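You operate a simulated robot arm through the tools that you are given. There is no shell and no other tool.

Carry out the task below with a simulated robot arm. There is one attempt and no reset: what you move stays moved.

JOB
Heat the cream pot, dip the drooping orange rose till it lifts, then stand it in the slim steel vase.
Fine: wait for the green lamp, don't scald the stalk; switch the pot off and put its lid on; leave the other drooping rose in the grey stand.

The check looks at the end state, three seconds after you hand in, the way a careful person would. Anything else that was tipped, shoved, dropped, spilled or broken makes it a failure. Lids that push on must go on centred and level and be pressed home; caps that screw on are set level and turned clockwise until they are tight.

ROBOT AND FRAMES
A 7-joint arm with a two-finger parallel gripper, fixed in place. Base frame: the origin is on the floor under the middle of its stand, x ahead of it, y to its left, z up; the work surface is at about z = 880. Units: mm, rad, N and s.
It reaches about 1479 mm from its shoulder. Its first joint turns from -2.897 to 2.897 rad. Payload 4.4 kg.
The TCP is the grasp point between the finger pads, 23 mm short of the fingertips. In the tool frame z runs along the fingers and y along their closing line. Largest opening 94 mm; finger width 38, thickness 10; the body of the gripper, 54 by 96 mm, starts 39 mm behind the TCP.
Orientation is that of the tool frame in the base frame, as a unit quaternion [x, y, z, w]. With the fingers straight down and closing along the base's y, the tool's x points along the base's -x, its y along +y and its z along -z.

CONTROLS
- The arm moves only by the tool play_rows. Its argument "rows" is a list of rows, each a list of 7 numbers: the shift along the tool's x, y, z in cm, then the turn, a rotation vector about the tool's x, y, z in rad, then the finger opening in cm, from 0 to 9.4. In form: [[x, y, z, ax, ay, az, grip], ...]. A call has 1 to 20 rows; each row shifts and turns the commanded pose from where the row before left it, along the tool's axes as they then stand. Rows are played at 5 a second. More than 50 mm and 0.15 rad between two rows, or a gripper value outside its range, and nothing of the call is played. Where a pose cannot be reached the arm comes as near as it can. A force on the tool above 40 N (or 10 N above the force at the start of the call, whichever is more), or a blocked arm, ends the call early, and 0.2 s more pass. The fingers move at their own pace (about 72 mm/s each) and stop on an object; they squeeze with about 21 N. The grip force told is the motor's: it shows also when the fingers shut on nothing. Time passes only in rows, and 0.2 s behind the last, so rows that do not move let the fingers close. The reply holds the time, the measured pose of the TCP, the force on the tool along the base axes, the opening and the grip force, in the units named above and with some noise, with the torque about the TCP (base axes, N m) and any sound that the robot's microphone picked up.
- Cameras (640 x 400 px; columns grow to the right, rows downward): "scene" is fixed at [402.4, 650.5, 1757.4]; the picture's right is [-0.83, -0.56, 0.00], its down [-0.36, 0.55, -0.75] and it looks along [0.42, -0.63, -0.66] (base axes); focal length 226 px, centre (320, 200). "wrist" rides on the gripper at [86, 16, -74] in the tool frame; the picture's right is [-0.18, 0.98, 0.00], its down [-0.58, -0.11, -0.81] and it looks along [-0.79, -0.15, 0.59] (tool axes); focal length 243 px, centre (320, 200). There is no depth. A picture from a camera that has moved, and an enlarged one, comes with that camera's place and axes in the base frame and with its lens.
- grab_frame(camera): a new picture of that camera. It takes no simulated time.
- zoom(camera, box): a new picture of the part [left, top, right, bottom] of that camera's present view, enlarged. It takes no simulated time.
- sign_off(): hands the job in; it is judged then, once.

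Places have to be worked out from the pictures, the camera data and where the tool is seen. Open the gripper and draw the arm clear of the work before you hand the job in, unless the task says otherwise.

The tools are called after ">>>" by a JSON object that holds its "method" and its "body". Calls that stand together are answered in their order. play_rows: Moves the arm, as the interface text tells. Its arguments: {"type":"object","properties":{"rows":{"type":"array","items":{"type":"array","items":{"type":"number"}}}},"required":["rows"]} The other tools are called the same way: grab_frame (camera) takes a picture; zoom (camera, box) takes an enlarged picture of a part of a camera's view; sign_off () hands the job in.

At the start:

```text
clock: 0.0
tcp_pos: [741.1, 205.6, 1504.5]
tcp_rot: [0.0, 1.0, 0.0, 0.0]
ft_force: [0.3, -0.3, 0.4]
torque: [0.01, 0.01, -0.02]
opening: 93.9
gripper_force: 0.1
```

scene: 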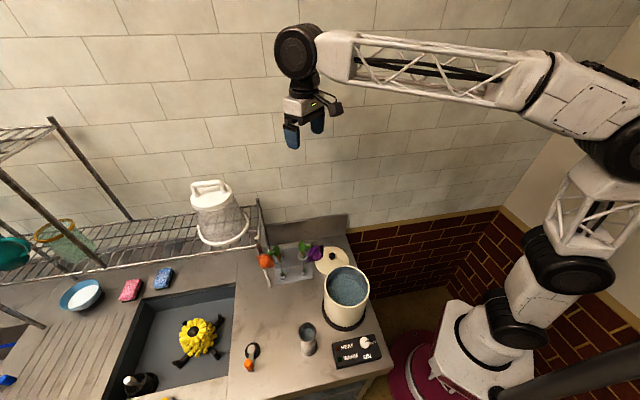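
wrist: 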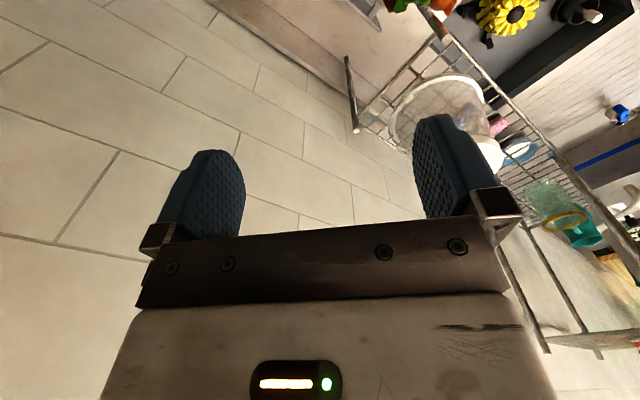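

I start by looking closer at the work area in the scene view: pot, lid, roses in grey stand, steel vase and switch panel.

>>> {"method": "zoom", "body": {"camera": "scene", "box": [240, 230, 400, 330]}}

>>> {"method": "zoom", "body": {"camera": "scene", "box": [230, 300, 390, 400]}}

```text
4.00 times, centred on (320, 280) of scene
camera zoom: at [402.4, 650.5, 1757.4], right [-0.83, -0.56, 0.0], down [-0.36, 0.55, -0.75], along [0.42, -0.63, -0.66], focal length 906 px, centre (320, -120)
```

zoom: 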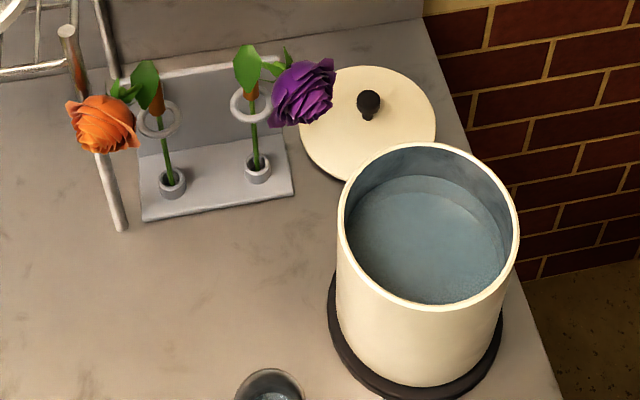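

```text
4.00 times, centred on (310, 350) of scene
camera zoom: at [402.4, 650.5, 1757.4], right [-0.83, -0.56, 0.0], down [-0.36, 0.55, -0.75], along [0.42, -0.63, -0.66], focal length 906 px, centre (360, -400)
```

zoom: 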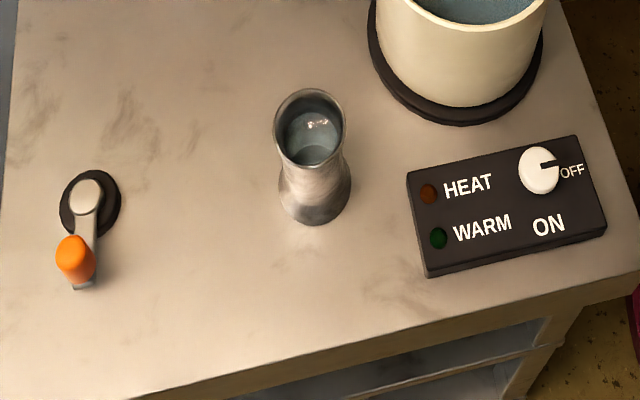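

The pot seems to stand at about (535, 289) with its rim near z 1050, the vase at (569, 465), the knob at (420, 356), the lid at (681, 135), and the orange rose's stem at (812, 315). I move the wrist camera to look at the rose stand from nearer.

>>> {"method": "play_rows", "body": {"rows": [[1.91, 1.23, 3.6, 0, 0, 0, 9.4], [1.91, 1.23, 3.6, 0, 0, 0, 9.4], [1.91, 1.23, 3.6, 0, 0, 0, 9.4], [1.91, 1.23, 3.6, 0, 0, 0, 9.4], [1.91, 1.23, 3.6, 0, 0, 0, 9.4], [1.91, 1.23, 3.6, 0, 0, 0, 9.4], [1.91, 1.23, 3.6, 0, 0, 0, 9.4], [1.91, 1.23, 3.6, 0, 0, 0, 9.4], [1.91, 1.23, 3.6, 0, 0, 0, 9.4], [1.91, 1.23, 3.6, 0, 0, 0, 9.4], [0, 0, 0, 0, 0, 0, 9.4]]}}

>>> {"method": "grab_frame", "body": {"camera": "wrist"}}

>>> {"method": "grab_frame", "body": {"camera": "scene"}}

```text
clock: 2.4
tcp_pos: [547.8, 327.3, 1139.0]
tcp_rot: [0.0, 1.0, -0.001, 0.0]
ft_force: [-0.4, 0.6, -0.1]
torque: [-0.01, 0.01, 0.01]
opening: 93.9
gripper_force: 0.1
```

```text
taken
camera wrist: at [460.4, 342.4, 1213.7], right [0.18, 0.98, 0.0], down [0.58, -0.11, 0.81], along [0.79, -0.15, -0.59], focal length 243 px, centre (320, 200)
```

wrist: 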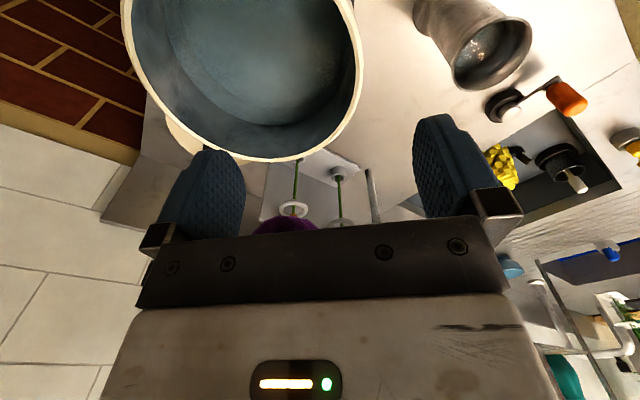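

```text
taken
```

scene: 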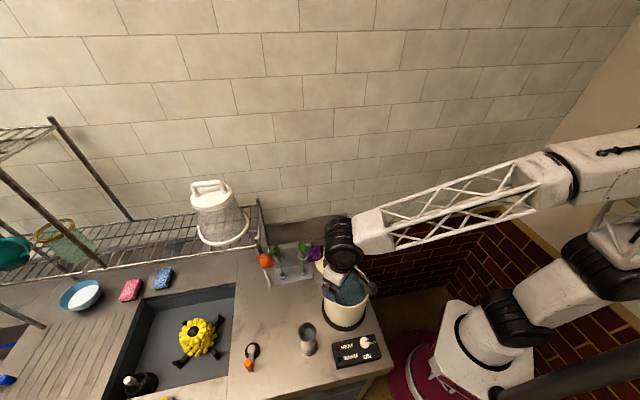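

The wrist picture is upside down (gripper hides its lower half). I move back so the wrist camera sees the control panel and its knob.

>>> {"method": "play_rows", "body": {"rows": [[4.16, 0.86, -0.22, 0, 0, 0, 9.4], [4.16, 0.86, -0.22, 0, 0, 0, 9.4], [4.16, 0.86, -0.22, 0, 0, 0, 9.4], [4.16, 0.86, -0.22, 0, 0, 0, 9.4], [4.16, 0.86, -0.22, 0, 0, 0, 9.4], [0, 0, 0, 0, 0, 0, 9.4]]}}

>>> {"method": "grab_frame", "body": {"camera": "wrist"}}

>>> {"method": "zoom", "body": {"camera": "scene", "box": [320, 325, 400, 375]}}

```text
clock: 3.8
tcp_pos: [339.6, 372.8, 1154.2]
tcp_rot: [0.0, 1.0, 0.0, 0.0]
ft_force: [1.5, -0.6, 1.4]
torque: [0.0, -0.01, 0.0]
opening: 94.0
gripper_force: 0.0
```

```text
taken
camera wrist: at [252.8, 387.3, 1228.7], right [0.18, 0.98, 0.0], down [0.58, -0.11, 0.81], along [0.79, -0.15, -0.59], focal length 243 px, centre (320, 200)
```

wrist: 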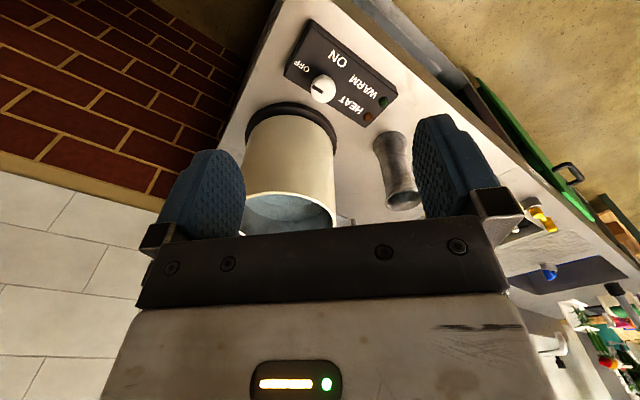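

```text
8.00 times, centred on (360, 350) of scene
camera zoom: at [402.4, 650.5, 1757.4], right [-0.83, -0.56, 0.0], down [-0.36, 0.55, -0.75], along [0.42, -0.63, -0.66], focal length 1812 px, centre (0, -1000)
```

zoom: 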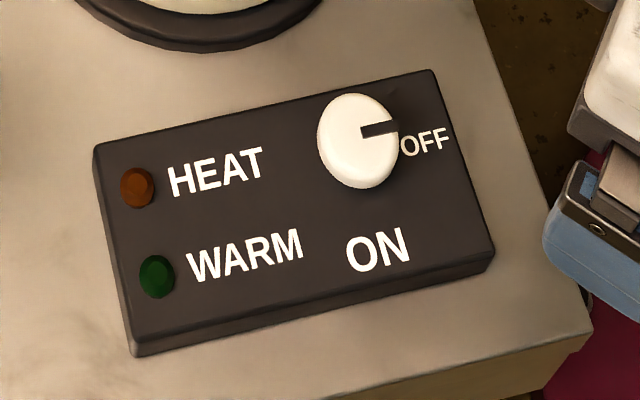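

>>> {"method": "zoom", "body": {"camera": "wrist", "box": [260, 10, 420, 110]}}

```text
4.00 times, centred on (340, 60) of wrist
camera zoom: at [252.8, 387.3, 1228.7], right [0.18, 0.98, 0.0], down [0.58, -0.11, 0.81], along [0.79, -0.15, -0.59], focal length 970 px, centre (240, 760)
```

zoom: 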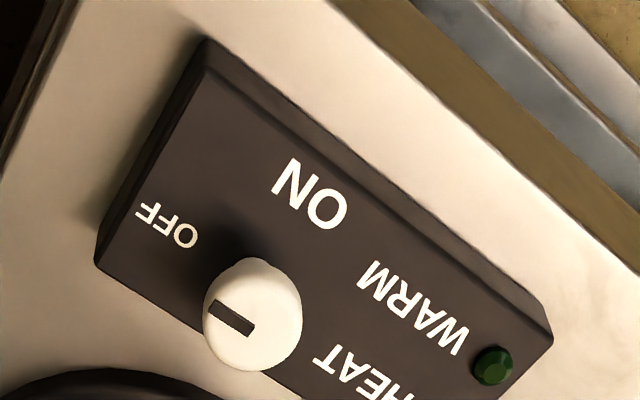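

The knob top works out at about (421, 361, 926), 33 mm wide, on a panel with its top near z 900; clockwise 90° goes from OFF to ON. Before heating I inspect the roses: I move in front of the stand and yaw the wrist camera to face it.

>>> {"method": "play_rows", "body": {"rows": [[-4.0, 0.38, 0.24, 0, 0, 0, 9.4], [-4.0, 0.38, 0.24, 0, 0, 0, 9.4], [-4.0, 0.38, 0.24, 0, 0, 0, 9.4], [-4.0, 0.38, 0.24, 0, 0, 0, 9.4], [-4.0, 0.38, 0.24, 0, 0, 0, 9.4], [-4.0, 0.38, 0.24, 0, 0, 0, 9.4], [-4.0, 0.38, 0.24, 0, 0, 0, 9.4], [-4.2, 0.38, 0.24, 0, 0, 0, 9.4], [0, 0, 0, 0, 0, 0.1475, 9.4], [0, 0, 0, 0, 0, 0.1475, 9.4], [0, 0, 0, 0, 0, 0.1475, 9.4], [0, 0, 0, 0, 0, 0.1475, 9.4], [0, 0, 0, 0, 0, 0, 9.4]]}}

>>> {"method": "grab_frame", "body": {"camera": "wrist"}}

```text
clock: 6.6
tcp_pos: [662.9, 402.6, 1135.7]
tcp_rot: [0.292, 0.957, 0.0, 0.0]
ft_force: [-0.3, 0.0, -0.8]
torque: [0.01, -0.03, 0.03]
opening: 93.8
gripper_force: 0.1
```

```text
taken
camera wrist: at [601.0, 462.0, 1210.0], right [0.7, 0.71, 0.0], down [0.42, -0.41, 0.81], along [0.58, -0.56, -0.59], focal length 243 px, centre (320, 200)
```

wrist: 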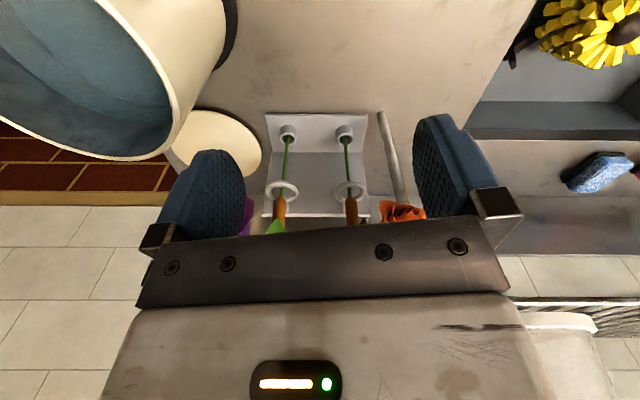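

>>> {"method": "zoom", "body": {"camera": "wrist", "box": [240, 100, 440, 240]}}

>>> {"method": "zoom", "body": {"camera": "scene", "box": [250, 230, 350, 290]}}

```text
2.86 times, centred on (340, 170) of wrist
camera zoom: at [601.0, 462.0, 1210.0], right [0.7, 0.71, 0.0], down [0.42, -0.41, 0.81], along [0.58, -0.56, -0.59], focal length 693 px, centre (263, 286)
```

zoom: 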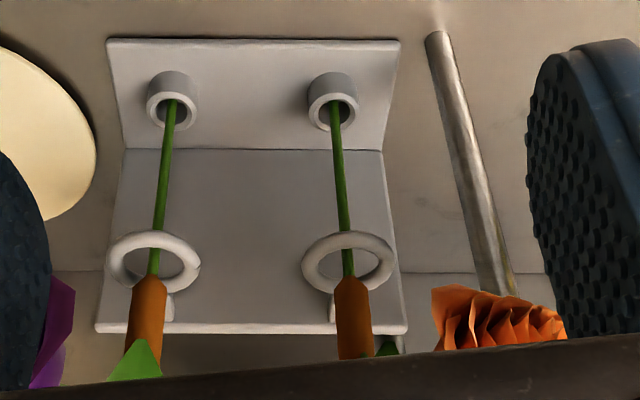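

```text
6.40 times, centred on (300, 260) of scene
camera zoom: at [402.4, 650.5, 1757.4], right [-0.83, -0.56, 0.0], down [-0.36, 0.55, -0.75], along [0.42, -0.63, -0.66], focal length 1450 px, centre (448, -184)
```

zoom: 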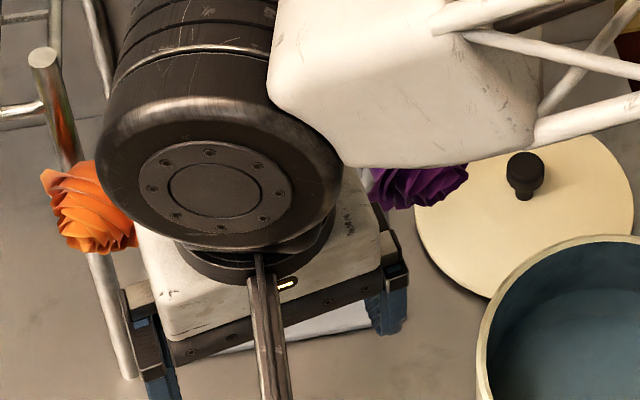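

The orange rose's stem runs through a socket and a ring with a brown sleeve just above it, bloom hanging beside it close to a steel shelf post. I raise the camera 11 cm for a clear view of bloom, sleeve and post.

>>> {"method": "play_rows", "body": {"rows": [[0, 0, -3.7, 0, 0, 0, 9.4], [0, 0, -3.7, 0, 0, 0, 9.4], [0, 0, -3.7, 0, 0, 0, 9.4], [0, 0, 0, 0, 0, 0, 9.4]]}}

>>> {"method": "zoom", "body": {"camera": "wrist", "box": [240, 60, 440, 200]}}

>>> {"method": "grab_frame", "body": {"camera": "wrist"}}

```text
clock: 7.6
tcp_pos: [663.7, 401.1, 1247.4]
tcp_rot: [0.291, 0.957, 0.0, 0.0]
ft_force: [0.2, -0.1, 0.3]
torque: [0.03, 0.02, 0.01]
opening: 94.2
gripper_force: 0.1
```

```text
2.86 times, centred on (340, 130) of wrist
camera zoom: at [600.6, 460.5, 1321.6], right [0.7, 0.71, 0.0], down [0.42, -0.41, 0.81], along [0.58, -0.56, -0.59], focal length 693 px, centre (263, 400)
```

zoom: 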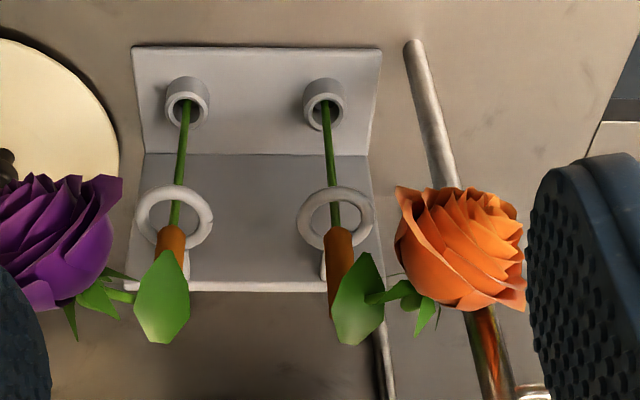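

```text
taken
camera wrist: at [600.6, 460.5, 1321.6], right [0.7, 0.71, 0.0], down [0.42, -0.41, 0.81], along [0.58, -0.56, -0.59], focal length 243 px, centre (320, 200)
```

wrist: 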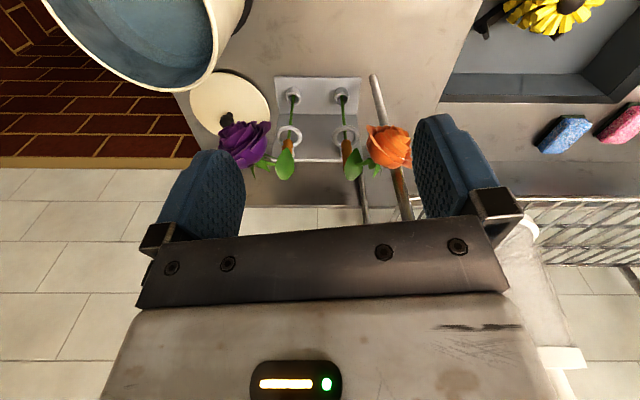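

Triangulating both views: orange stem is vertical at about (811, 314), ring at z≈1010, brown sleeve z≈1018–1085, bloom centre about (792, 387, 1107), post at (828, 374). A near-horizontal grip on the sleeve leaves the bloom free to rise, so I rehearse that orientation here in free space.

>>> {"method": "play_rows", "body": {"rows": [[0, 0, 0, 0, 0, -0.094, 9.4], [0, 0, 0, 0, 0, -0.094, 9.4], [0, 0, 0, 0, -0.148, 0, 9.4], [0, 0, 0, 0, -0.148, 0, 9.4], [0, 0, 0, 0, -0.148, 0, 9.4], [0, 0, 0, 0, -0.148, 0, 9.4], [0, 0, 0, 0, -0.148, 0, 9.4], [0, 0, 0, 0, -0.148, 0, 9.4], [0, 0, 0, 0, -0.148, 0, 9.4], [0, 0, 0, 0, -0.148, 0, 9.4], [0, 0, 0, 0, -0.148, 0, 9.4], [0, 0, 0, 0, -0.148, 0, 9.4], [0, 0, 0, 0, 0, 0, 9.4]]}}

>>> {"method": "grab_frame", "body": {"camera": "scene"}}

>>> {"method": "grab_frame", "body": {"camera": "wrist"}}

```text
clock: 10.4
tcp_pos: [662.8, 401.9, 1246.7]
tcp_rot: [0.148, 0.723, -0.135, 0.661]
ft_force: [-0.1, -0.2, 0.4]
torque: [0.02, -0.02, 0.01]
opening: 94.3
gripper_force: 0.0
```

```text
taken
```

scene: 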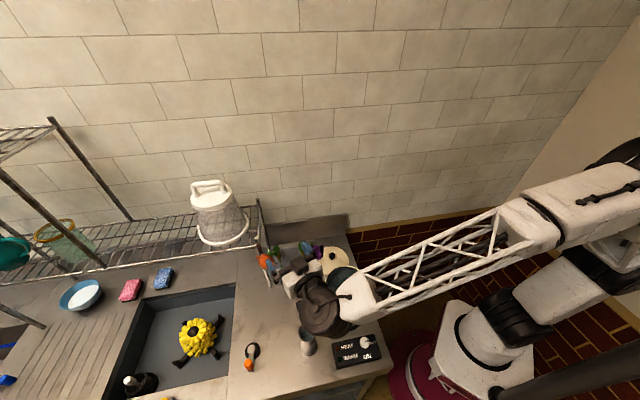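

```text
taken
camera wrist: at [593.9, 447.2, 1167.1], right [0.4, 0.9, 0.18], down [-0.73, 0.19, 0.65], along [0.55, -0.39, 0.74], focal length 243 px, centre (320, 200)
```

wrist: 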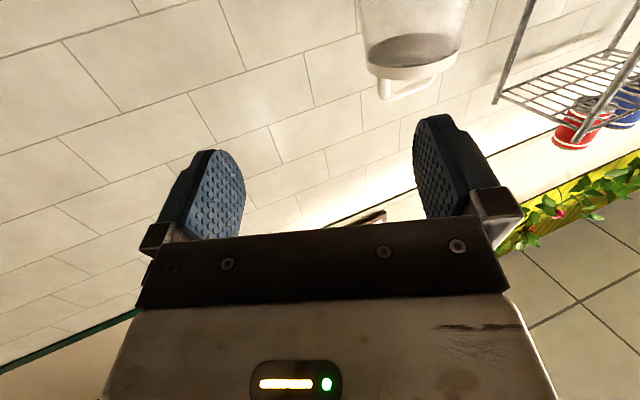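

The orientation is reachable. I zoom in on the wrist and forearm to judge how much they would clear the pot and vase when lowered.

>>> {"method": "zoom", "body": {"camera": "scene", "box": [240, 220, 400, 340]}}

>>> {"method": "zoom", "body": {"camera": "scene", "box": [340, 120, 640, 320]}}

```text
3.33 times, centred on (320, 280) of scene
camera zoom: at [402.4, 650.5, 1757.4], right [-0.83, -0.56, 0.0], down [-0.36, 0.55, -0.75], along [0.42, -0.63, -0.66], focal length 755 px, centre (320, -67)
```

zoom: 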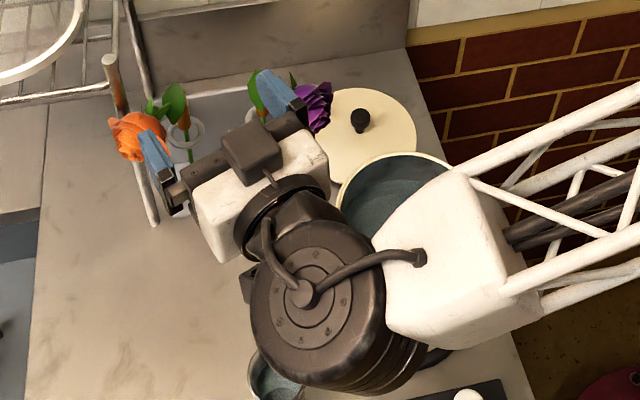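

```text
2.00 times, centred on (490, 220) of scene
camera zoom: at [402.4, 650.5, 1757.4], right [-0.83, -0.56, 0.0], down [-0.36, 0.55, -0.75], along [0.42, -0.63, -0.66], focal length 453 px, centre (-20, 160)
```

zoom: 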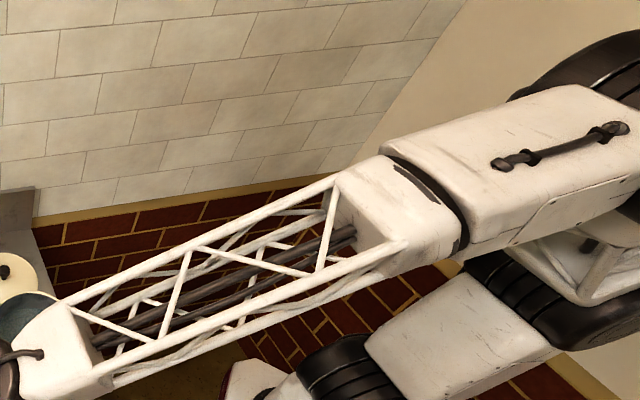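

The forearm block would foul the pot from this side if lowered. A better option is gripping the sleeve from the rear-right with fingers tilted about 45° (pointing toward +y), away from the bloom; I rehearse this orientation in free space, first straightening, then yawing and tilting.

>>> {"method": "play_rows", "body": {"rows": [[0, 0, 0, 0, 0.148, 0, 9.4], [0, 0, 0, 0, 0.148, 0, 9.4], [0, 0, 0, 0, 0.148, 0, 9.4], [0, 0, 0, 0, 0.148, 0, 9.4], [0, 0, 0, 0, 0.148, 0, 9.4], [0, 0, 0, 0, 0.148, 0, 9.4], [0, 0, 0, 0, 0.148, 0, 9.4], [0, 0, 0, 0, 0.148, 0, 9.4], [0, 0, 0, 0, 0.148, 0, 9.4], [0, 0, 0, 0, 0.148, 0, 9.4], [0, 0, -4, 0, 0, 0, 9.4], [0, 0, 0, 0, 0, 0, 9.4]]}}

>>> {"method": "play_rows", "body": {"rows": [[0, 0, 0, 0, 0, -0.141, 9.4], [0, 0, 0, 0, 0, -0.141, 9.4], [0, 0, 0, 0, 0, -0.141, 9.4], [0, 0, 0, 0, 0, -0.141, 9.4], [0, 0, 0, 0, 0, -0.141, 9.4], [0, 0, 0, 0, 0, -0.141, 9.4], [0, 0, 0, 0, 0, -0.141, 9.4], [0, 0, 0, 0, 0, -0.141, 9.4], [0, 0, 0, 0, 0, -0.141, 9.4], [0, 0, 0, 0, 0, -0.141, 9.4], [0, 0, 0, 0, 0, -0.141, 9.4], [0, 0, 0, 0, 0, -0.141, 9.4], [0, 0, 0, 0, 0, -0.141, 9.4], [0, 0, 0, 0, 0, -0.141, 9.4], [0, 0, 0, 0, 0, -0.141, 9.4], [0, 0, 0, 0, 0, 0, 9.4]]}}

>>> {"method": "grab_frame", "body": {"camera": "scene"}}

```text
clock: 13.0
tcp_pos: [664.0, 402.4, 1285.5]
tcp_rot: [0.199, 0.98, 0.0, -0.001]
ft_force: [-0.3, -0.6, -0.3]
torque: [-0.02, -0.01, -0.01]
opening: 94.0
gripper_force: 0.0
```

```text
clock: 16.4
tcp_pos: [664.7, 401.3, 1286.1]
tcp_rot: [0.756, -0.655, -0.001, -0.001]
ft_force: [-1.2, 0.1, -0.2]
torque: [-0.02, 0.01, 0.03]
opening: 94.0
gripper_force: 0.1
```

```text
taken
```

scene: 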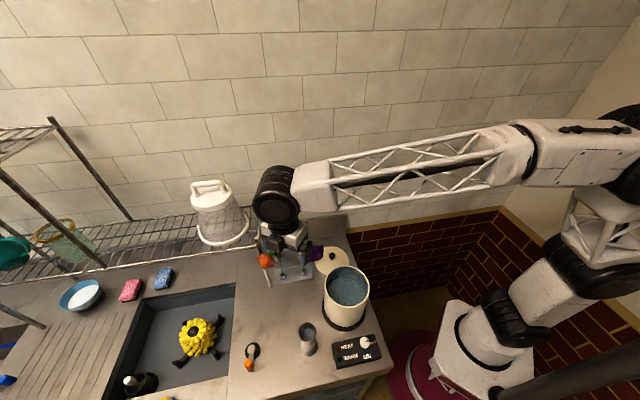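

Yaw reached (tool x now points toward −y). Now tilt the fingers forward by 0.84 rad and check the arm posture.

>>> {"method": "play_rows", "body": {"rows": [[0, 0, 0, 0, -0.14, 0, 9.4], [0, 0, 0, 0, -0.14, 0, 9.4], [0, 0, 0, 0, -0.14, 0, 9.4], [0, 0, 0, 0, -0.14, 0, 9.4], [0, 0, 0, 0, -0.14, 0, 9.4], [0, 0, 0, 0, -0.14, 0, 9.4], [0, 0, 0, 0, 0, 0, 9.4]]}}

>>> {"method": "grab_frame", "body": {"camera": "scene"}}

>>> {"method": "zoom", "body": {"camera": "scene", "box": [240, 160, 400, 280]}}

>>> {"method": "grab_frame", "body": {"camera": "wrist"}}

```text
clock: 18.0
tcp_pos: [665.2, 401.6, 1286.7]
tcp_rot: [0.69, -0.598, -0.308, -0.267]
ft_force: [0.2, -0.4, -0.8]
torque: [-0.02, 0.0, -0.02]
opening: 94.0
gripper_force: 0.1
```

```text
taken
```

scene: 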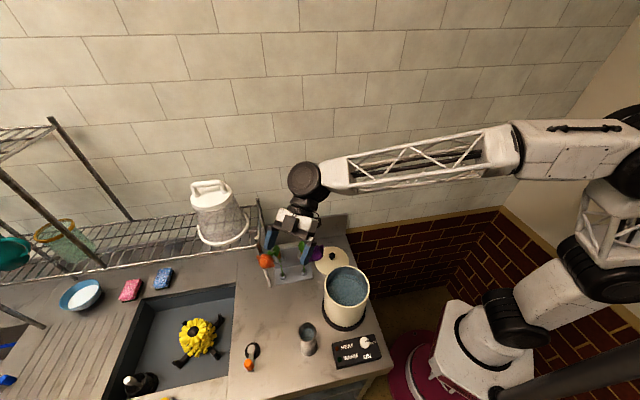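

```text
3.33 times, centred on (320, 220) of scene
camera zoom: at [402.4, 650.5, 1757.4], right [-0.83, -0.56, 0.0], down [-0.36, 0.55, -0.75], along [0.42, -0.63, -0.66], focal length 755 px, centre (320, 133)
```

zoom: 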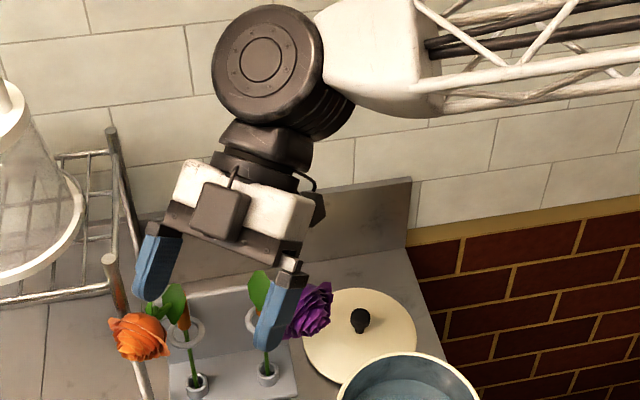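

```text
taken
camera wrist: at [663.5, 285.6, 1271.9], right [-0.99, -0.02, 0.14], down [0.14, -0.2, 0.97], along [0.01, 0.98, 0.2], focal length 243 px, centre (320, 200)
```

wrist: 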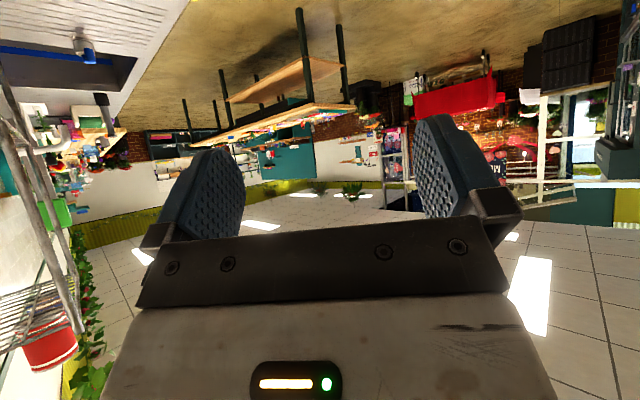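

This posture looks good: forearm stays high and to the right. I check the clearance to the tiled wall behind the stand by zooming on the backsplash edge, and look at the gripper's upper side.

>>> {"method": "zoom", "body": {"camera": "scene", "box": [325, 200, 365, 225]}}

>>> {"method": "zoom", "body": {"camera": "scene", "box": [260, 160, 340, 230]}}

>>> {"method": "zoom", "body": {"camera": "scene", "box": [240, 190, 320, 260]}}

```text
16.00 times, centred on (345, 212) of scene
camera zoom: at [402.4, 650.5, 1757.4], right [-0.83, -0.56, 0.0], down [-0.36, 0.55, -0.75], along [0.42, -0.63, -0.66], focal length 3624 px, centre (-80, 0)
```

zoom: 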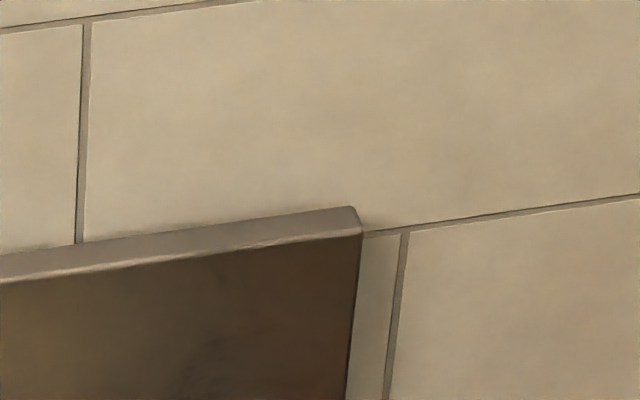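

```text
5.71 times, centred on (300, 195) of scene
camera zoom: at [402.4, 650.5, 1757.4], right [-0.83, -0.56, 0.0], down [-0.36, 0.55, -0.75], along [0.42, -0.63, -0.66], focal length 1294 px, centre (434, 229)
```

zoom: 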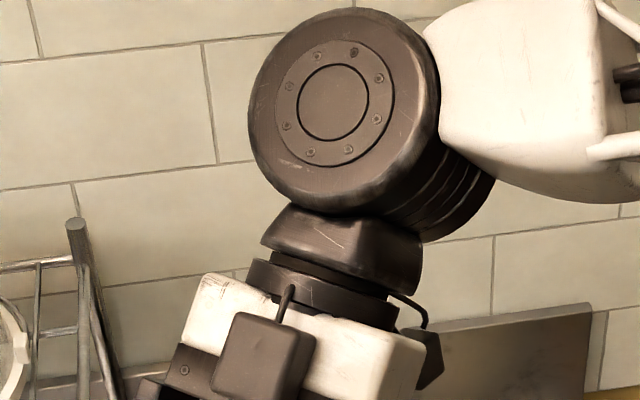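

```text
5.71 times, centred on (280, 225) of scene
camera zoom: at [402.4, 650.5, 1757.4], right [-0.83, -0.56, 0.0], down [-0.36, 0.55, -0.75], along [0.42, -0.63, -0.66], focal length 1294 px, centre (549, 57)
```

zoom: 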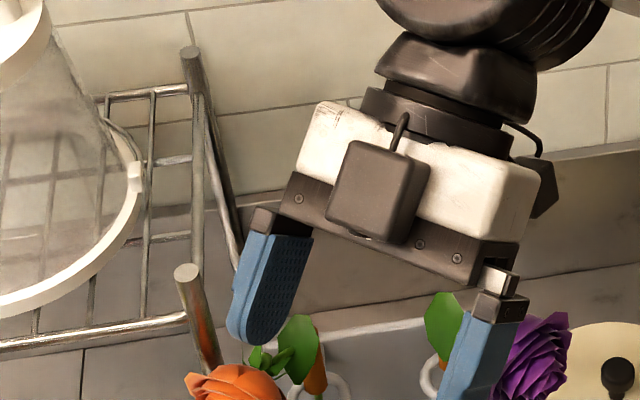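

The wrist cylinder's axis lies along tool x, so over the stand it should clear the wall by roughly a centimetre or more. I rehearse by moving above the rose (z 1250) in this orientation, still well above blooms and post.

>>> {"method": "play_rows", "body": {"rows": [[2.6, -3.3, -1.515, 0, 0, 0, 7.0], [2.6, -3.3, -1.515, 0, 0, 0, 7.0], [2.6, -3.3, -1.515, 0, 0, 0, 7.0], [2.6, -3.3, -1.515, 0, 0, 0, 7.0], [0, 0, 0, 0, 0, 0, 7.0]]}}

>>> {"method": "grab_frame", "body": {"camera": "scene"}}

>>> {"method": "zoom", "body": {"camera": "scene", "box": [230, 170, 330, 270]}}

>>> {"method": "grab_frame", "body": {"camera": "wrist"}}

```text
clock: 19.2
tcp_pos: [810.7, 303.7, 1248.4]
tcp_rot: [0.69, -0.597, -0.309, -0.267]
ft_force: [0.5, 0.1, -0.5]
torque: [-0.03, 0.03, 0.02]
opening: 69.9
gripper_force: 0.1
```

```text
taken
```

scene: 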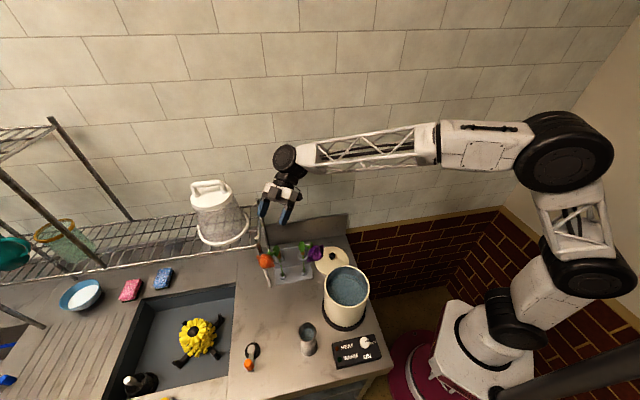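

```text
4.00 times, centred on (280, 220) of scene
camera zoom: at [402.4, 650.5, 1757.4], right [-0.83, -0.56, 0.0], down [-0.36, 0.55, -0.75], along [0.42, -0.63, -0.66], focal length 906 px, centre (480, 120)
```

zoom: 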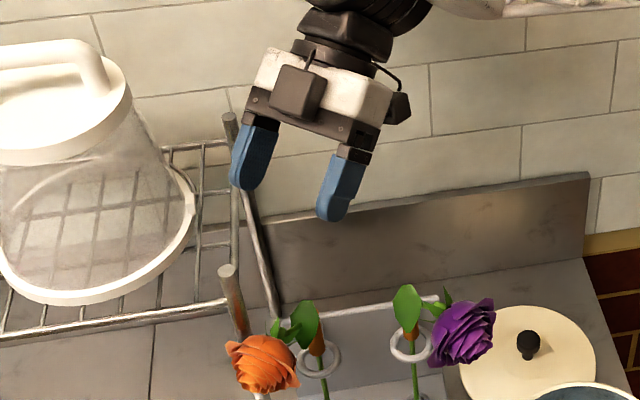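

```text
taken
camera wrist: at [809.5, 188.2, 1233.9], right [-0.99, -0.02, 0.14], down [0.14, -0.19, 0.97], along [0.01, 0.98, 0.2], focal length 243 px, centre (320, 200)
```

wrist: 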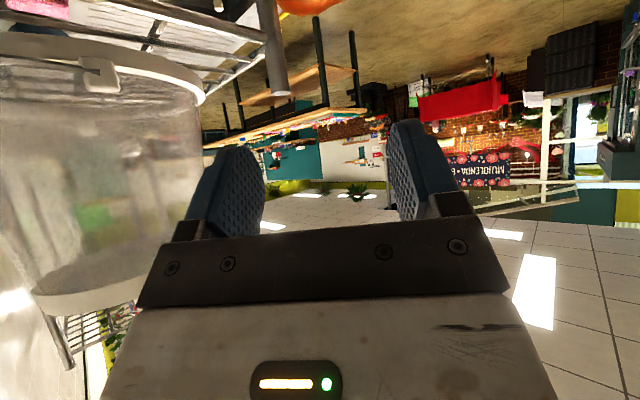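

No contact at the top pose and the wrist stays clear of the wall. I rehearse the descent part-way (16 cm) with open fingers straddling the stem, to check alignment through the wrist camera.

>>> {"method": "play_rows", "body": {"rows": [[2.976, 0, 2.668, 0, 0, 0, 7.0], [2.976, 0, 2.668, 0, 0, 0, 7.0], [2.976, 0, 2.668, 0, 0, 0, 7.0], [2.976, 0, 2.668, 0, 0, 0, 7.0], [0, 0, 0, 0, 0, 0, 7.0]]}}

>>> {"method": "grab_frame", "body": {"camera": "wrist"}}

>>> {"method": "zoom", "body": {"camera": "scene", "box": [230, 190, 350, 290]}}

```text
clock: 20.4
tcp_pos: [809.3, 305.6, 1089.1]
tcp_rot: [0.691, -0.597, -0.309, -0.266]
ft_force: [-0.5, 0.2, -0.2]
torque: [0.0, -0.01, -0.04]
opening: 70.0
gripper_force: 0.0
```

```text
taken
camera wrist: at [807.9, 189.3, 1074.4], right [-0.99, -0.02, 0.14], down [0.14, -0.19, 0.97], along [0.01, 0.98, 0.2], focal length 243 px, centre (320, 200)
```

wrist: 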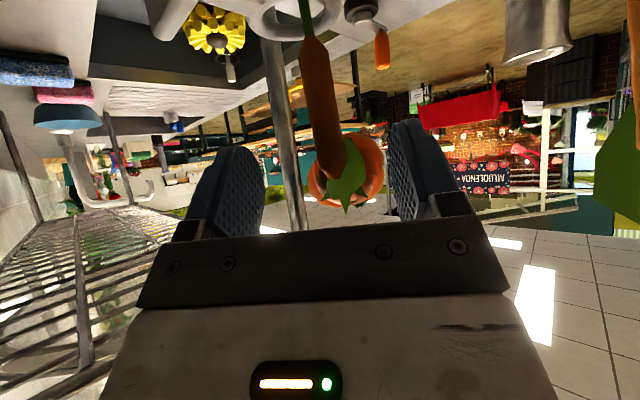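

```text
4.00 times, centred on (290, 240) of scene
camera zoom: at [402.4, 650.5, 1757.4], right [-0.83, -0.56, 0.0], down [-0.36, 0.55, -0.75], along [0.42, -0.63, -0.66], focal length 906 px, centre (440, 40)
```

zoom: 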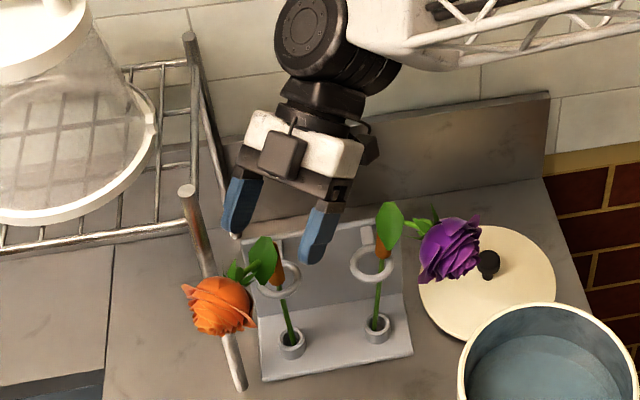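

The wrist view (upside down) shows the sleeve between the fingers; the stem leans slightly, so at grip height the sleeve is near (800.5, 319, 1042), about 7 mm toward −x of my current centre. Rehearsal is good; now I go back up, straighten the tool and yaw it for the knob.

>>> {"method": "play_rows", "body": {"rows": [[-2.976, 0, -2.668, 0, 0, 0, 7.0], [-2.976, 0, -2.668, 0, 0, 0, 7.0], [-2.976, 0, -2.668, 0, 0, 0, 7.0], [-2.976, 0, -2.668, 0, 0, 0, 7.0], [0, 0, 0, 0, 0.14, 0, 7.0], [0, 0, 0, 0, 0.14, 0, 7.0], [0, 0, 0, 0, 0.14, 0, 7.0], [0, 0, 0, 0, 0.14, 0, 7.0], [0, 0, 0, 0, 0.14, 0, 7.0], [0, 0, 0, 0, 0.14, 0, 7.0], [0, 0, 0, 0, 0, 0, 7.0]]}}

>>> {"method": "play_rows", "body": {"rows": [[0, 0, 0, 0, 0, 0.148, 6.0], [0, 0, 0, 0, 0, 0.148, 6.0], [0, 0, 0, 0, 0, 0.148, 6.0], [0, 0, 0, 0, 0, 0.148, 6.0], [0, 0, 0, 0, 0, 0.148, 6.0], [0, 0, 0, 0, 0, 0.148, 6.0], [0, 0, 0, 0, 0, 0.148, 6.0], [0, 0, 0, 0, 0, 0.148, 6.0], [0, 0, 0, 0, 0, 0.148, 6.0], [0, 0, 0, 0, 0, 0.148, 6.0], [0, 0, 0, 0, 0, 0, 6.0]]}}

```text
clock: 22.8
tcp_pos: [810.6, 308.1, 1249.2]
tcp_rot: [0.756, -0.654, 0.001, 0.001]
ft_force: [0.3, 0.4, -0.1]
torque: [-0.02, 0.01, 0.0]
opening: 70.1
gripper_force: 0.1
```

```text
clock: 25.2
tcp_pos: [811.3, 308.9, 1249.1]
tcp_rot: [-0.116, 0.993, 0.001, 0.001]
ft_force: [-0.6, 0.2, -0.7]
torque: [0.0, 0.0, -0.01]
opening: 60.0
gripper_force: 0.1
```

Now at tool-x azimuth 193° and vertical. I carry the hand over to above the knob (421, 361), high above the pot, then lower to about z 1030 to check alignment.

>>> {"method": "play_rows", "body": {"rows": [[4.07, 1.585, 0, 0, 0, 0, 6.0], [4.07, 1.585, 0, 0, 0, 0, 6.0], [4.07, 1.585, 0, 0, 0, 0, 6.0], [4.07, 1.585, 0, 0, 0, 0, 6.0], [4.07, 1.585, 0, 0, 0, 0, 6.0], [4.07, 1.585, 0, 0, 0, 0, 6.0], [4.07, 1.585, 0, 0, 0, 0, 6.0], [4.07, 1.585, 0, 0, 0, 0, 6.0], [4.07, 1.585, 0, 0, 0, 0, 6.0], [0, 0, 4.4, 0, 0, 0, 6.0], [0, 0, 4.4, 0, 0, 0, 6.0], [0, 0, 4.4, 0, 0, 0, 6.0], [0, 0, 4.4, 0, 0, 0, 6.0], [0, 0, 4.4, 0, 0, 0, 6.0], [0, 0, 0, 0, 0, 0, 6.0]]}}

>>> {"method": "grab_frame", "body": {"camera": "wrist"}}

>>> {"method": "zoom", "body": {"camera": "scene", "box": [290, 260, 410, 380]}}

```text
clock: 28.4
tcp_pos: [417.0, 354.0, 1029.1]
tcp_rot: [-0.116, 0.993, 0.0, 0.0]
ft_force: [0.7, -0.4, -0.3]
torque: [-0.02, 0.0, -0.01]
opening: 60.3
gripper_force: 0.0
```

```text
taken
camera wrist: at [329.2, 349.2, 1104.5], right [-0.05, 1.0, 0.0], down [0.59, 0.03, 0.81], along [0.81, 0.04, -0.59], focal length 243 px, centre (320, 200)
```

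wrist: 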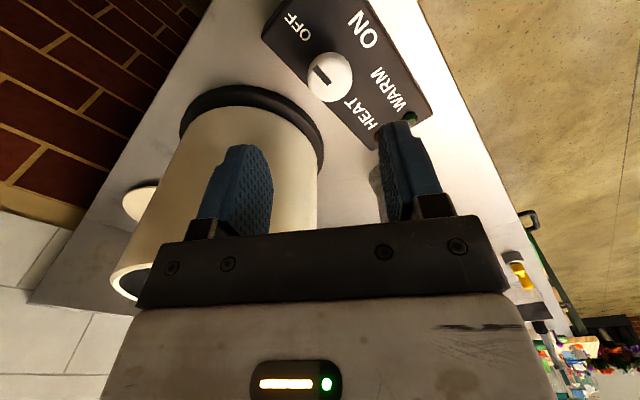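

```text
3.33 times, centred on (350, 320) of scene
camera zoom: at [402.4, 650.5, 1757.4], right [-0.83, -0.56, 0.0], down [-0.36, 0.55, -0.75], along [0.42, -0.63, -0.66], focal length 755 px, centre (220, -200)
```

zoom: 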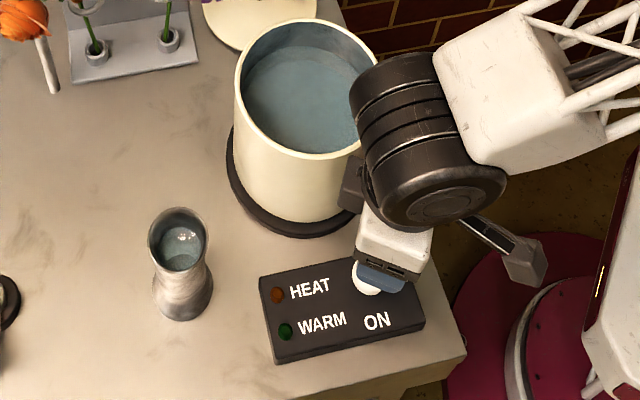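

The wrist joint would come close over the pot's rim, so I'll lean the tool about 6° away from the pot and grip the knob high. First I zoom on the knob in the wrist view for an accurate offset.

>>> {"method": "zoom", "body": {"camera": "wrist", "box": [280, 30, 380, 130]}}

```text
4.00 times, centred on (330, 80) of wrist
camera zoom: at [329.2, 349.2, 1104.5], right [-0.05, 1.0, 0.0], down [0.59, 0.03, 0.81], along [0.81, 0.04, -0.59], focal length 970 px, centre (280, 680)
```

zoom: 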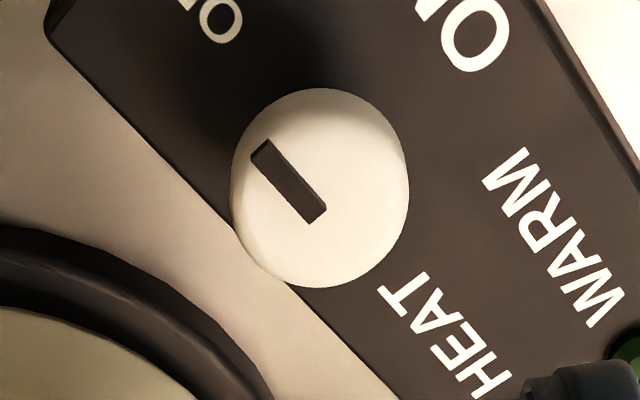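

Knob centre is 3.9 mm toward −x and 7.3 mm toward +y of the tool axis. I correct that, lean 6° away from the pot, and lower to just above the knob.

>>> {"method": "play_rows", "body": {"rows": [[-0.39, 0.73, 0, 0, 0, 0, 6.0], [0, 0, 0, 0.0759, -0.0726, 0, 6.0], [0.17, 0.18, 2.3, 0, 0, 0, 6.0], [0.17, 0.18, 2.3, 0, 0, 0, 6.0], [0.1, 0.1, 1.4, 0, 0, 0, 6.0], [0, 0, 0, 0, 0, 0, 6.0]]}}

>>> {"method": "grab_frame", "body": {"camera": "wrist"}}

>>> {"method": "zoom", "body": {"camera": "scene", "box": [290, 260, 410, 380]}}

```text
clock: 29.8
tcp_pos: [422.2, 369.0, 970.1]
tcp_rot: [-0.116, 0.992, -0.033, 0.041]
ft_force: [-0.3, -0.4, 0.8]
torque: [0.03, 0.02, 0.01]
opening: 60.1
gripper_force: 0.0
```

```text
taken
camera wrist: at [327.2, 367.4, 1036.9], right [-0.05, 1.0, -0.06], down [0.52, 0.08, 0.85], along [0.85, 0.01, -0.52], focal length 243 px, centre (320, 200)
```

wrist: 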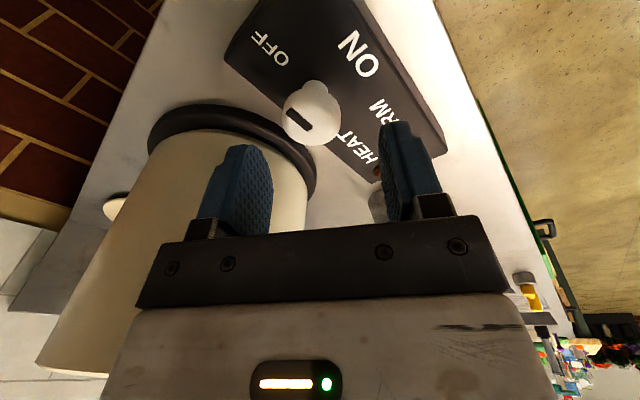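

```text
3.33 times, centred on (350, 320) of scene
camera zoom: at [402.4, 650.5, 1757.4], right [-0.83, -0.56, 0.0], down [-0.36, 0.55, -0.75], along [0.42, -0.63, -0.66], focal length 755 px, centre (220, -200)
```

zoom: 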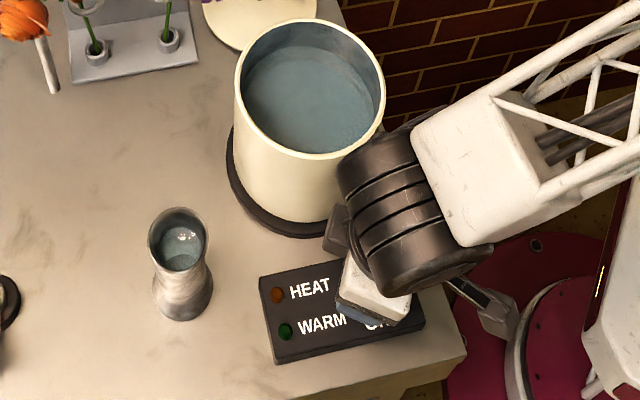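

The reading shows the TCP some 7 mm off in y compared with what I commanded; I play one still row to re-read the pose.

>>> {"method": "play_rows", "body": {"rows": [[0, 0, 0, 0, 0, 0, 6.0], [0, 0, 0, 0, 0, 0, 6.0]]}}

>>> {"method": "zoom", "body": {"camera": "wrist", "box": [240, 60, 400, 160]}}

```text
clock: 30.4
tcp_pos: [422.7, 370.2, 969.1]
tcp_rot: [-0.115, 0.992, -0.034, 0.041]
ft_force: [0.0, -0.8, 0.3]
torque: [0.02, 0.02, 0.0]
opening: 60.0
gripper_force: 0.0
```

```text
4.00 times, centred on (320, 110) of wrist
camera zoom: at [327.1, 367.4, 1037.0], right [-0.05, 1.0, -0.06], down [0.52, 0.08, 0.85], along [0.85, 0.01, -0.52], focal length 970 px, centre (320, 560)
```

zoom: 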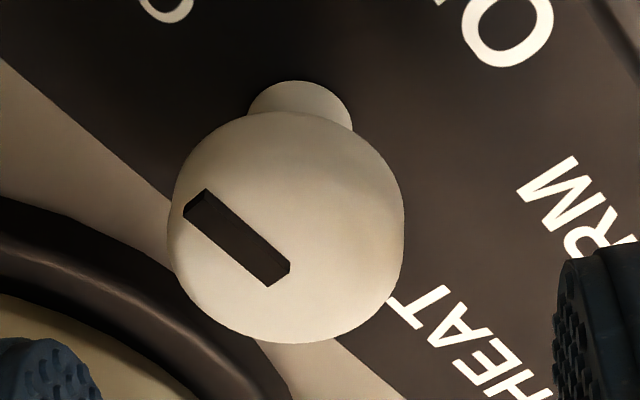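

Readings are consistent, so it was settling lag earlier; the tool is 8 mm too far in +y. I correct to (421.5, 361.5), lower to z≈942, let it settle and look again.

>>> {"method": "play_rows", "body": {"rows": [[0.29, -0.775, 0, 0, 0, 0, 6.0], [0.2, 0.2, 2.7, 0, 0, 0, 6.0], [0, 0, 0, 0, 0, 0, 6.0], [0, 0, 0, 0, 0, 0, 6.0], [0, 0, 0, 0, 0, 0, 6.0]]}}

>>> {"method": "zoom", "body": {"camera": "wrist", "box": [200, 60, 440, 210]}}

```text
clock: 31.6
tcp_pos: [422.1, 360.0, 942.5]
tcp_rot: [-0.116, 0.992, -0.034, 0.042]
ft_force: [-0.3, -0.5, -0.3]
torque: [0.0, 0.02, -0.01]
opening: 60.0
gripper_force: 0.0
```

```text
2.67 times, centred on (320, 135) of wrist
camera zoom: at [327.0, 358.4, 1008.9], right [-0.05, 1.0, -0.06], down [0.52, 0.08, 0.85], along [0.85, 0.01, -0.52], focal length 647 px, centre (320, 373)
```

zoom: 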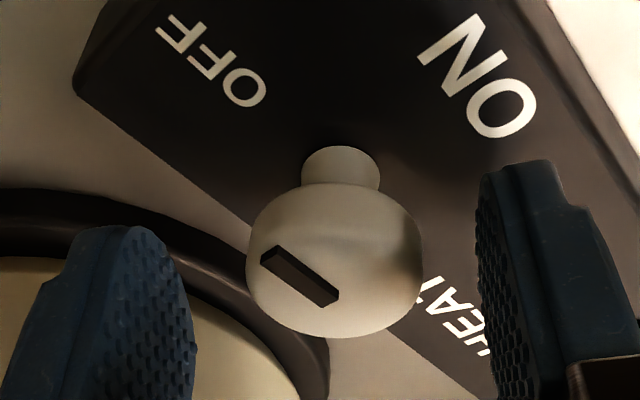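

The knob is centred between the pads (top at about z 934). I lower 4 mm, close on it and hold.

>>> {"method": "play_rows", "body": {"rows": [[0.03, 0.03, 0.4, 0, 0, 0, 6.0], [0, 0, 0, 0, 0, 0, 2.0], [0, 0, 0, 0, 0, 0, 2.0], [0, 0, 0, 0, 0, 0, 2.0], [0, 0, 0, 0, 0, 0, 2.0]]}}

>>> {"method": "zoom", "body": {"camera": "scene", "box": [290, 260, 410, 380]}}

```text
clock: 32.8
tcp_pos: [422.0, 360.6, 938.1]
tcp_rot: [-0.116, 0.992, -0.034, 0.041]
ft_force: [-6.5, 35.2, -8.7]
torque: [0.25, 0.07, -0.08]
opening: 35.9
gripper_force: 17.4
```

```text
3.33 times, centred on (350, 320) of scene
camera zoom: at [402.4, 650.5, 1757.4], right [-0.83, -0.56, 0.0], down [-0.36, 0.55, -0.75], along [0.42, -0.63, -0.66], focal length 755 px, centre (220, -200)
```

zoom: 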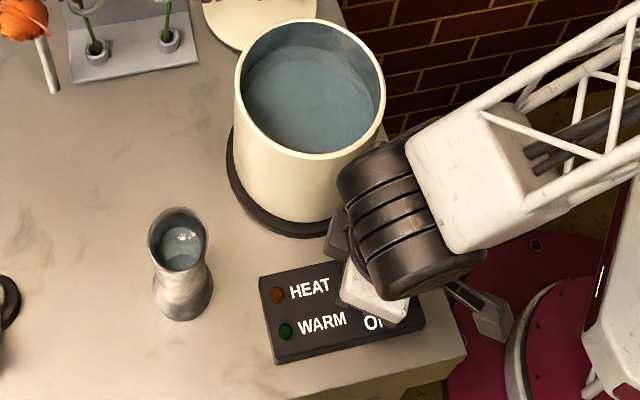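

The closed pads feel a 35 N sideways push along +y, so the knob centre sits slightly to +y of the hand. I ease the hand 1.5 mm that way to relieve the force.

>>> {"method": "play_rows", "body": {"rows": [[0, 0.15, 0, 0, 0, 0, 2.0], [0, 0, 0, 0, 0, 0, 2.0]]}}

```text
clock: 33.4
tcp_pos: [420.7, 363.1, 938.3]
tcp_rot: [-0.115, 0.992, -0.035, 0.041]
ft_force: [0.3, 31.6, -10.6]
torque: [0.23, -0.2, -0.15]
opening: 33.7
gripper_force: 15.6
```

Force only fell slightly while the opening still shrank; I shift a further 2 mm and let it settle.

>>> {"method": "play_rows", "body": {"rows": [[0, 0.2, 0, 0, 0, 0, 2.0], [0, 0, 0, 0, 0, 0, 2.0], [0, 0, 0, 0, 0, 0, 2.0]]}}

```text
clock: 34.2
tcp_pos: [420.6, 363.2, 939.3]
tcp_rot: [-0.117, 0.992, -0.033, 0.04]
ft_force: [-1.2, -4.9, 7.3]
torque: [-0.28, 0.2, 0.0]
opening: 31.3
gripper_force: 45.0
```

Now it is gripped squarely (−5 N, 31 mm). I turn 90° clockwise about the vertical to ON, then check the lamps.

>>> {"method": "play_rows", "body": {"rows": [[0, 0, 0, 0.0105, 0.0107, 0.142, 2.0], [0, 0, 0, 0.0105, 0.0107, 0.142, 2.0], [0, 0, 0, 0.0105, 0.0107, 0.142, 2.0], [0, 0, 0, 0.0105, 0.0107, 0.142, 2.0], [0, 0, 0, 0.0105, 0.0107, 0.142, 2.0], [0, 0, 0, 0.0105, 0.0107, 0.142, 2.0], [0, 0, 0, 0.0105, 0.0107, 0.142, 2.0], [0, 0, 0, 0.0105, 0.0107, 0.142, 2.0], [0, 0, 0, 0.0105, 0.0107, 0.142, 2.0], [0, 0, 0, 0.0105, 0.0107, 0.142, 2.0], [0, 0, 0, 0.0105, 0.0107, 0.142, 2.0]]}}

>>> {"method": "zoom", "body": {"camera": "scene", "box": [310, 280, 410, 380]}}

>>> {"method": "grab_frame", "body": {"camera": "wrist"}}

```text
clock: 34.7
tcp_pos: [421.8, 362.4, 937.8]
tcp_rot: [-0.034, 0.998, -0.037, 0.037]
ft_force: [2.8, -14.6, 2.3]
torque: [-0.47, 0.1, 0.04]
opening: 31.5
gripper_force: 44.8
stopped in row 2: the force on the tool passed its limit at 43 N (the readings are from after the stop); the commanded pose is now the measured one
```

```text
4.00 times, centred on (360, 330) of scene
camera zoom: at [402.4, 650.5, 1757.4], right [-0.83, -0.56, 0.0], down [-0.36, 0.55, -0.75], along [0.42, -0.63, -0.66], focal length 906 px, centre (160, -320)
```

zoom: 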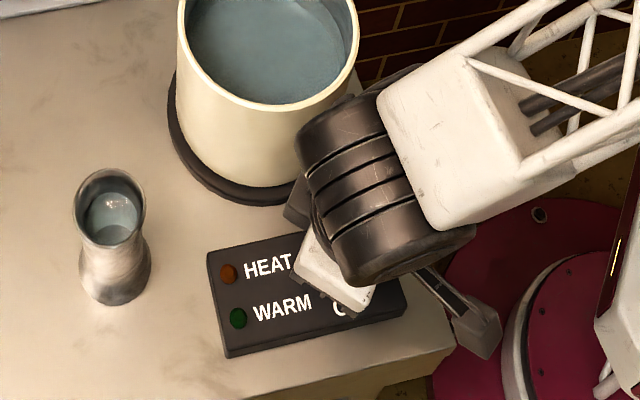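

```text
taken
camera wrist: at [327.7, 376.9, 1005.4], right [0.12, 0.99, -0.06], down [0.52, -0.01, 0.85], along [0.84, -0.13, -0.52], focal length 243 px, centre (320, 200)
```

wrist: 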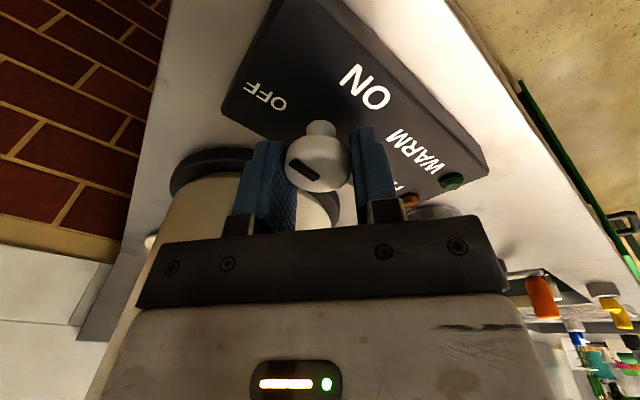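

It stopped on a 43 N force after about 9° of turn; the knob did turn with the hand. I continue in smaller steps and watch the side force.

>>> {"method": "play_rows", "body": {"rows": [[0, 0, 0, 0.0037, 0.0037, 0.05, 2.0], [0, 0, 0, 0.0037, 0.0037, 0.05, 2.0], [0, 0, 0, 0, 0, 0, 2.0]]}}

```text
clock: 35.5
tcp_pos: [421.8, 363.4, 938.1]
tcp_rot: [0.016, 0.998, -0.038, 0.037]
ft_force: [18.5, -31.8, 8.7]
torque: [-0.58, 0.11, 0.13]
opening: 31.5
gripper_force: 45.2
```

The force grows in one direction, which means the knob axis lies a few mm toward tool +x of my turning centre. I relieve that offset and continue, pivoting about a point 8 mm toward tool +x.

>>> {"method": "play_rows", "body": {"rows": [[-0.08, -0.15, 0, 0, 0, 0, 2.0], [0, -0.04, 0, 0.0037, 0.0037, 0.05, 2.0], [0, -0.04, 0, 0.0037, 0.0037, 0.05, 2.0], [0, 0, 0, 0, 0, 0, 2.0]]}}

```text
clock: 36.5
tcp_pos: [422.6, 361.5, 938.8]
tcp_rot: [0.066, 0.996, -0.041, 0.034]
ft_force: [1.2, 45.5, -13.5]
torque: [0.5, -0.08, -0.12]
opening: 31.1
gripper_force: 45.2
```

Over-corrected (45 N the other way), so the stiffness is about 33 N/mm and the offset nearer 4 mm. I shift back 1.3 mm and continue with a smaller pivot offset.

>>> {"method": "play_rows", "body": {"rows": [[0, 0.13, 0, 0, 0, 0, 2.0], [0, 0, 0, 0, 0, 0, 2.0]]}}

```text
clock: 37.1
tcp_pos: [420.9, 362.7, 938.9]
tcp_rot: [0.065, 0.996, -0.042, 0.034]
ft_force: [-2.9, 16.4, 10.6]
torque: [0.03, 0.12, -0.03]
opening: 31.4
gripper_force: 45.0
```

>>> {"method": "play_rows", "body": {"rows": [[0, 0.03, 0, 0.0037, 0.0037, 0.05, 2.0], [0, -0.02, 0, 0.0037, 0.0037, 0.05, 2.0], [0, -0.02, 0, 0.0037, 0.0037, 0.05, 2.0], [0, -0.02, 0, 0.0037, 0.0037, 0.05, 2.0], [0, 0, 0, 0, 0, 0, 2.0]]}}

```text
clock: 38.3
tcp_pos: [419.6, 361.2, 938.4]
tcp_rot: [0.164, 0.985, -0.043, 0.03]
ft_force: [2.5, -0.1, 19.6]
torque: [-0.03, 0.39, 0.0]
opening: 31.4
gripper_force: 45.4
```

Side forces are now near zero at 32° of turn; I continue with the same pivot for another 0.4 rad.

>>> {"method": "play_rows", "body": {"rows": [[0, -0.02, 0, 0.0037, 0.0037, 0.05, 2.0], [0, -0.02, 0, 0.0037, 0.0037, 0.05, 2.0], [0, -0.02, 0, 0.0037, 0.0037, 0.05, 2.0], [0, -0.02, 0, 0.0037, 0.0037, 0.05, 2.0], [0, -0.02, 0, 0.0037, 0.0037, 0.05, 2.0], [0, 0, 0, 0, 0, 0, 2.0]]}}

```text
clock: 39.6
tcp_pos: [421.7, 362.4, 938.0]
tcp_rot: [0.286, 0.957, -0.048, 0.025]
ft_force: [-3.2, -8.6, 8.6]
torque: [-0.37, 0.3, 0.03]
opening: 31.4
gripper_force: 45.3
stopped in row 6: the force on the tool passed its limit at 41 N (the readings are from after the stop); the commanded pose is now the measured one
```

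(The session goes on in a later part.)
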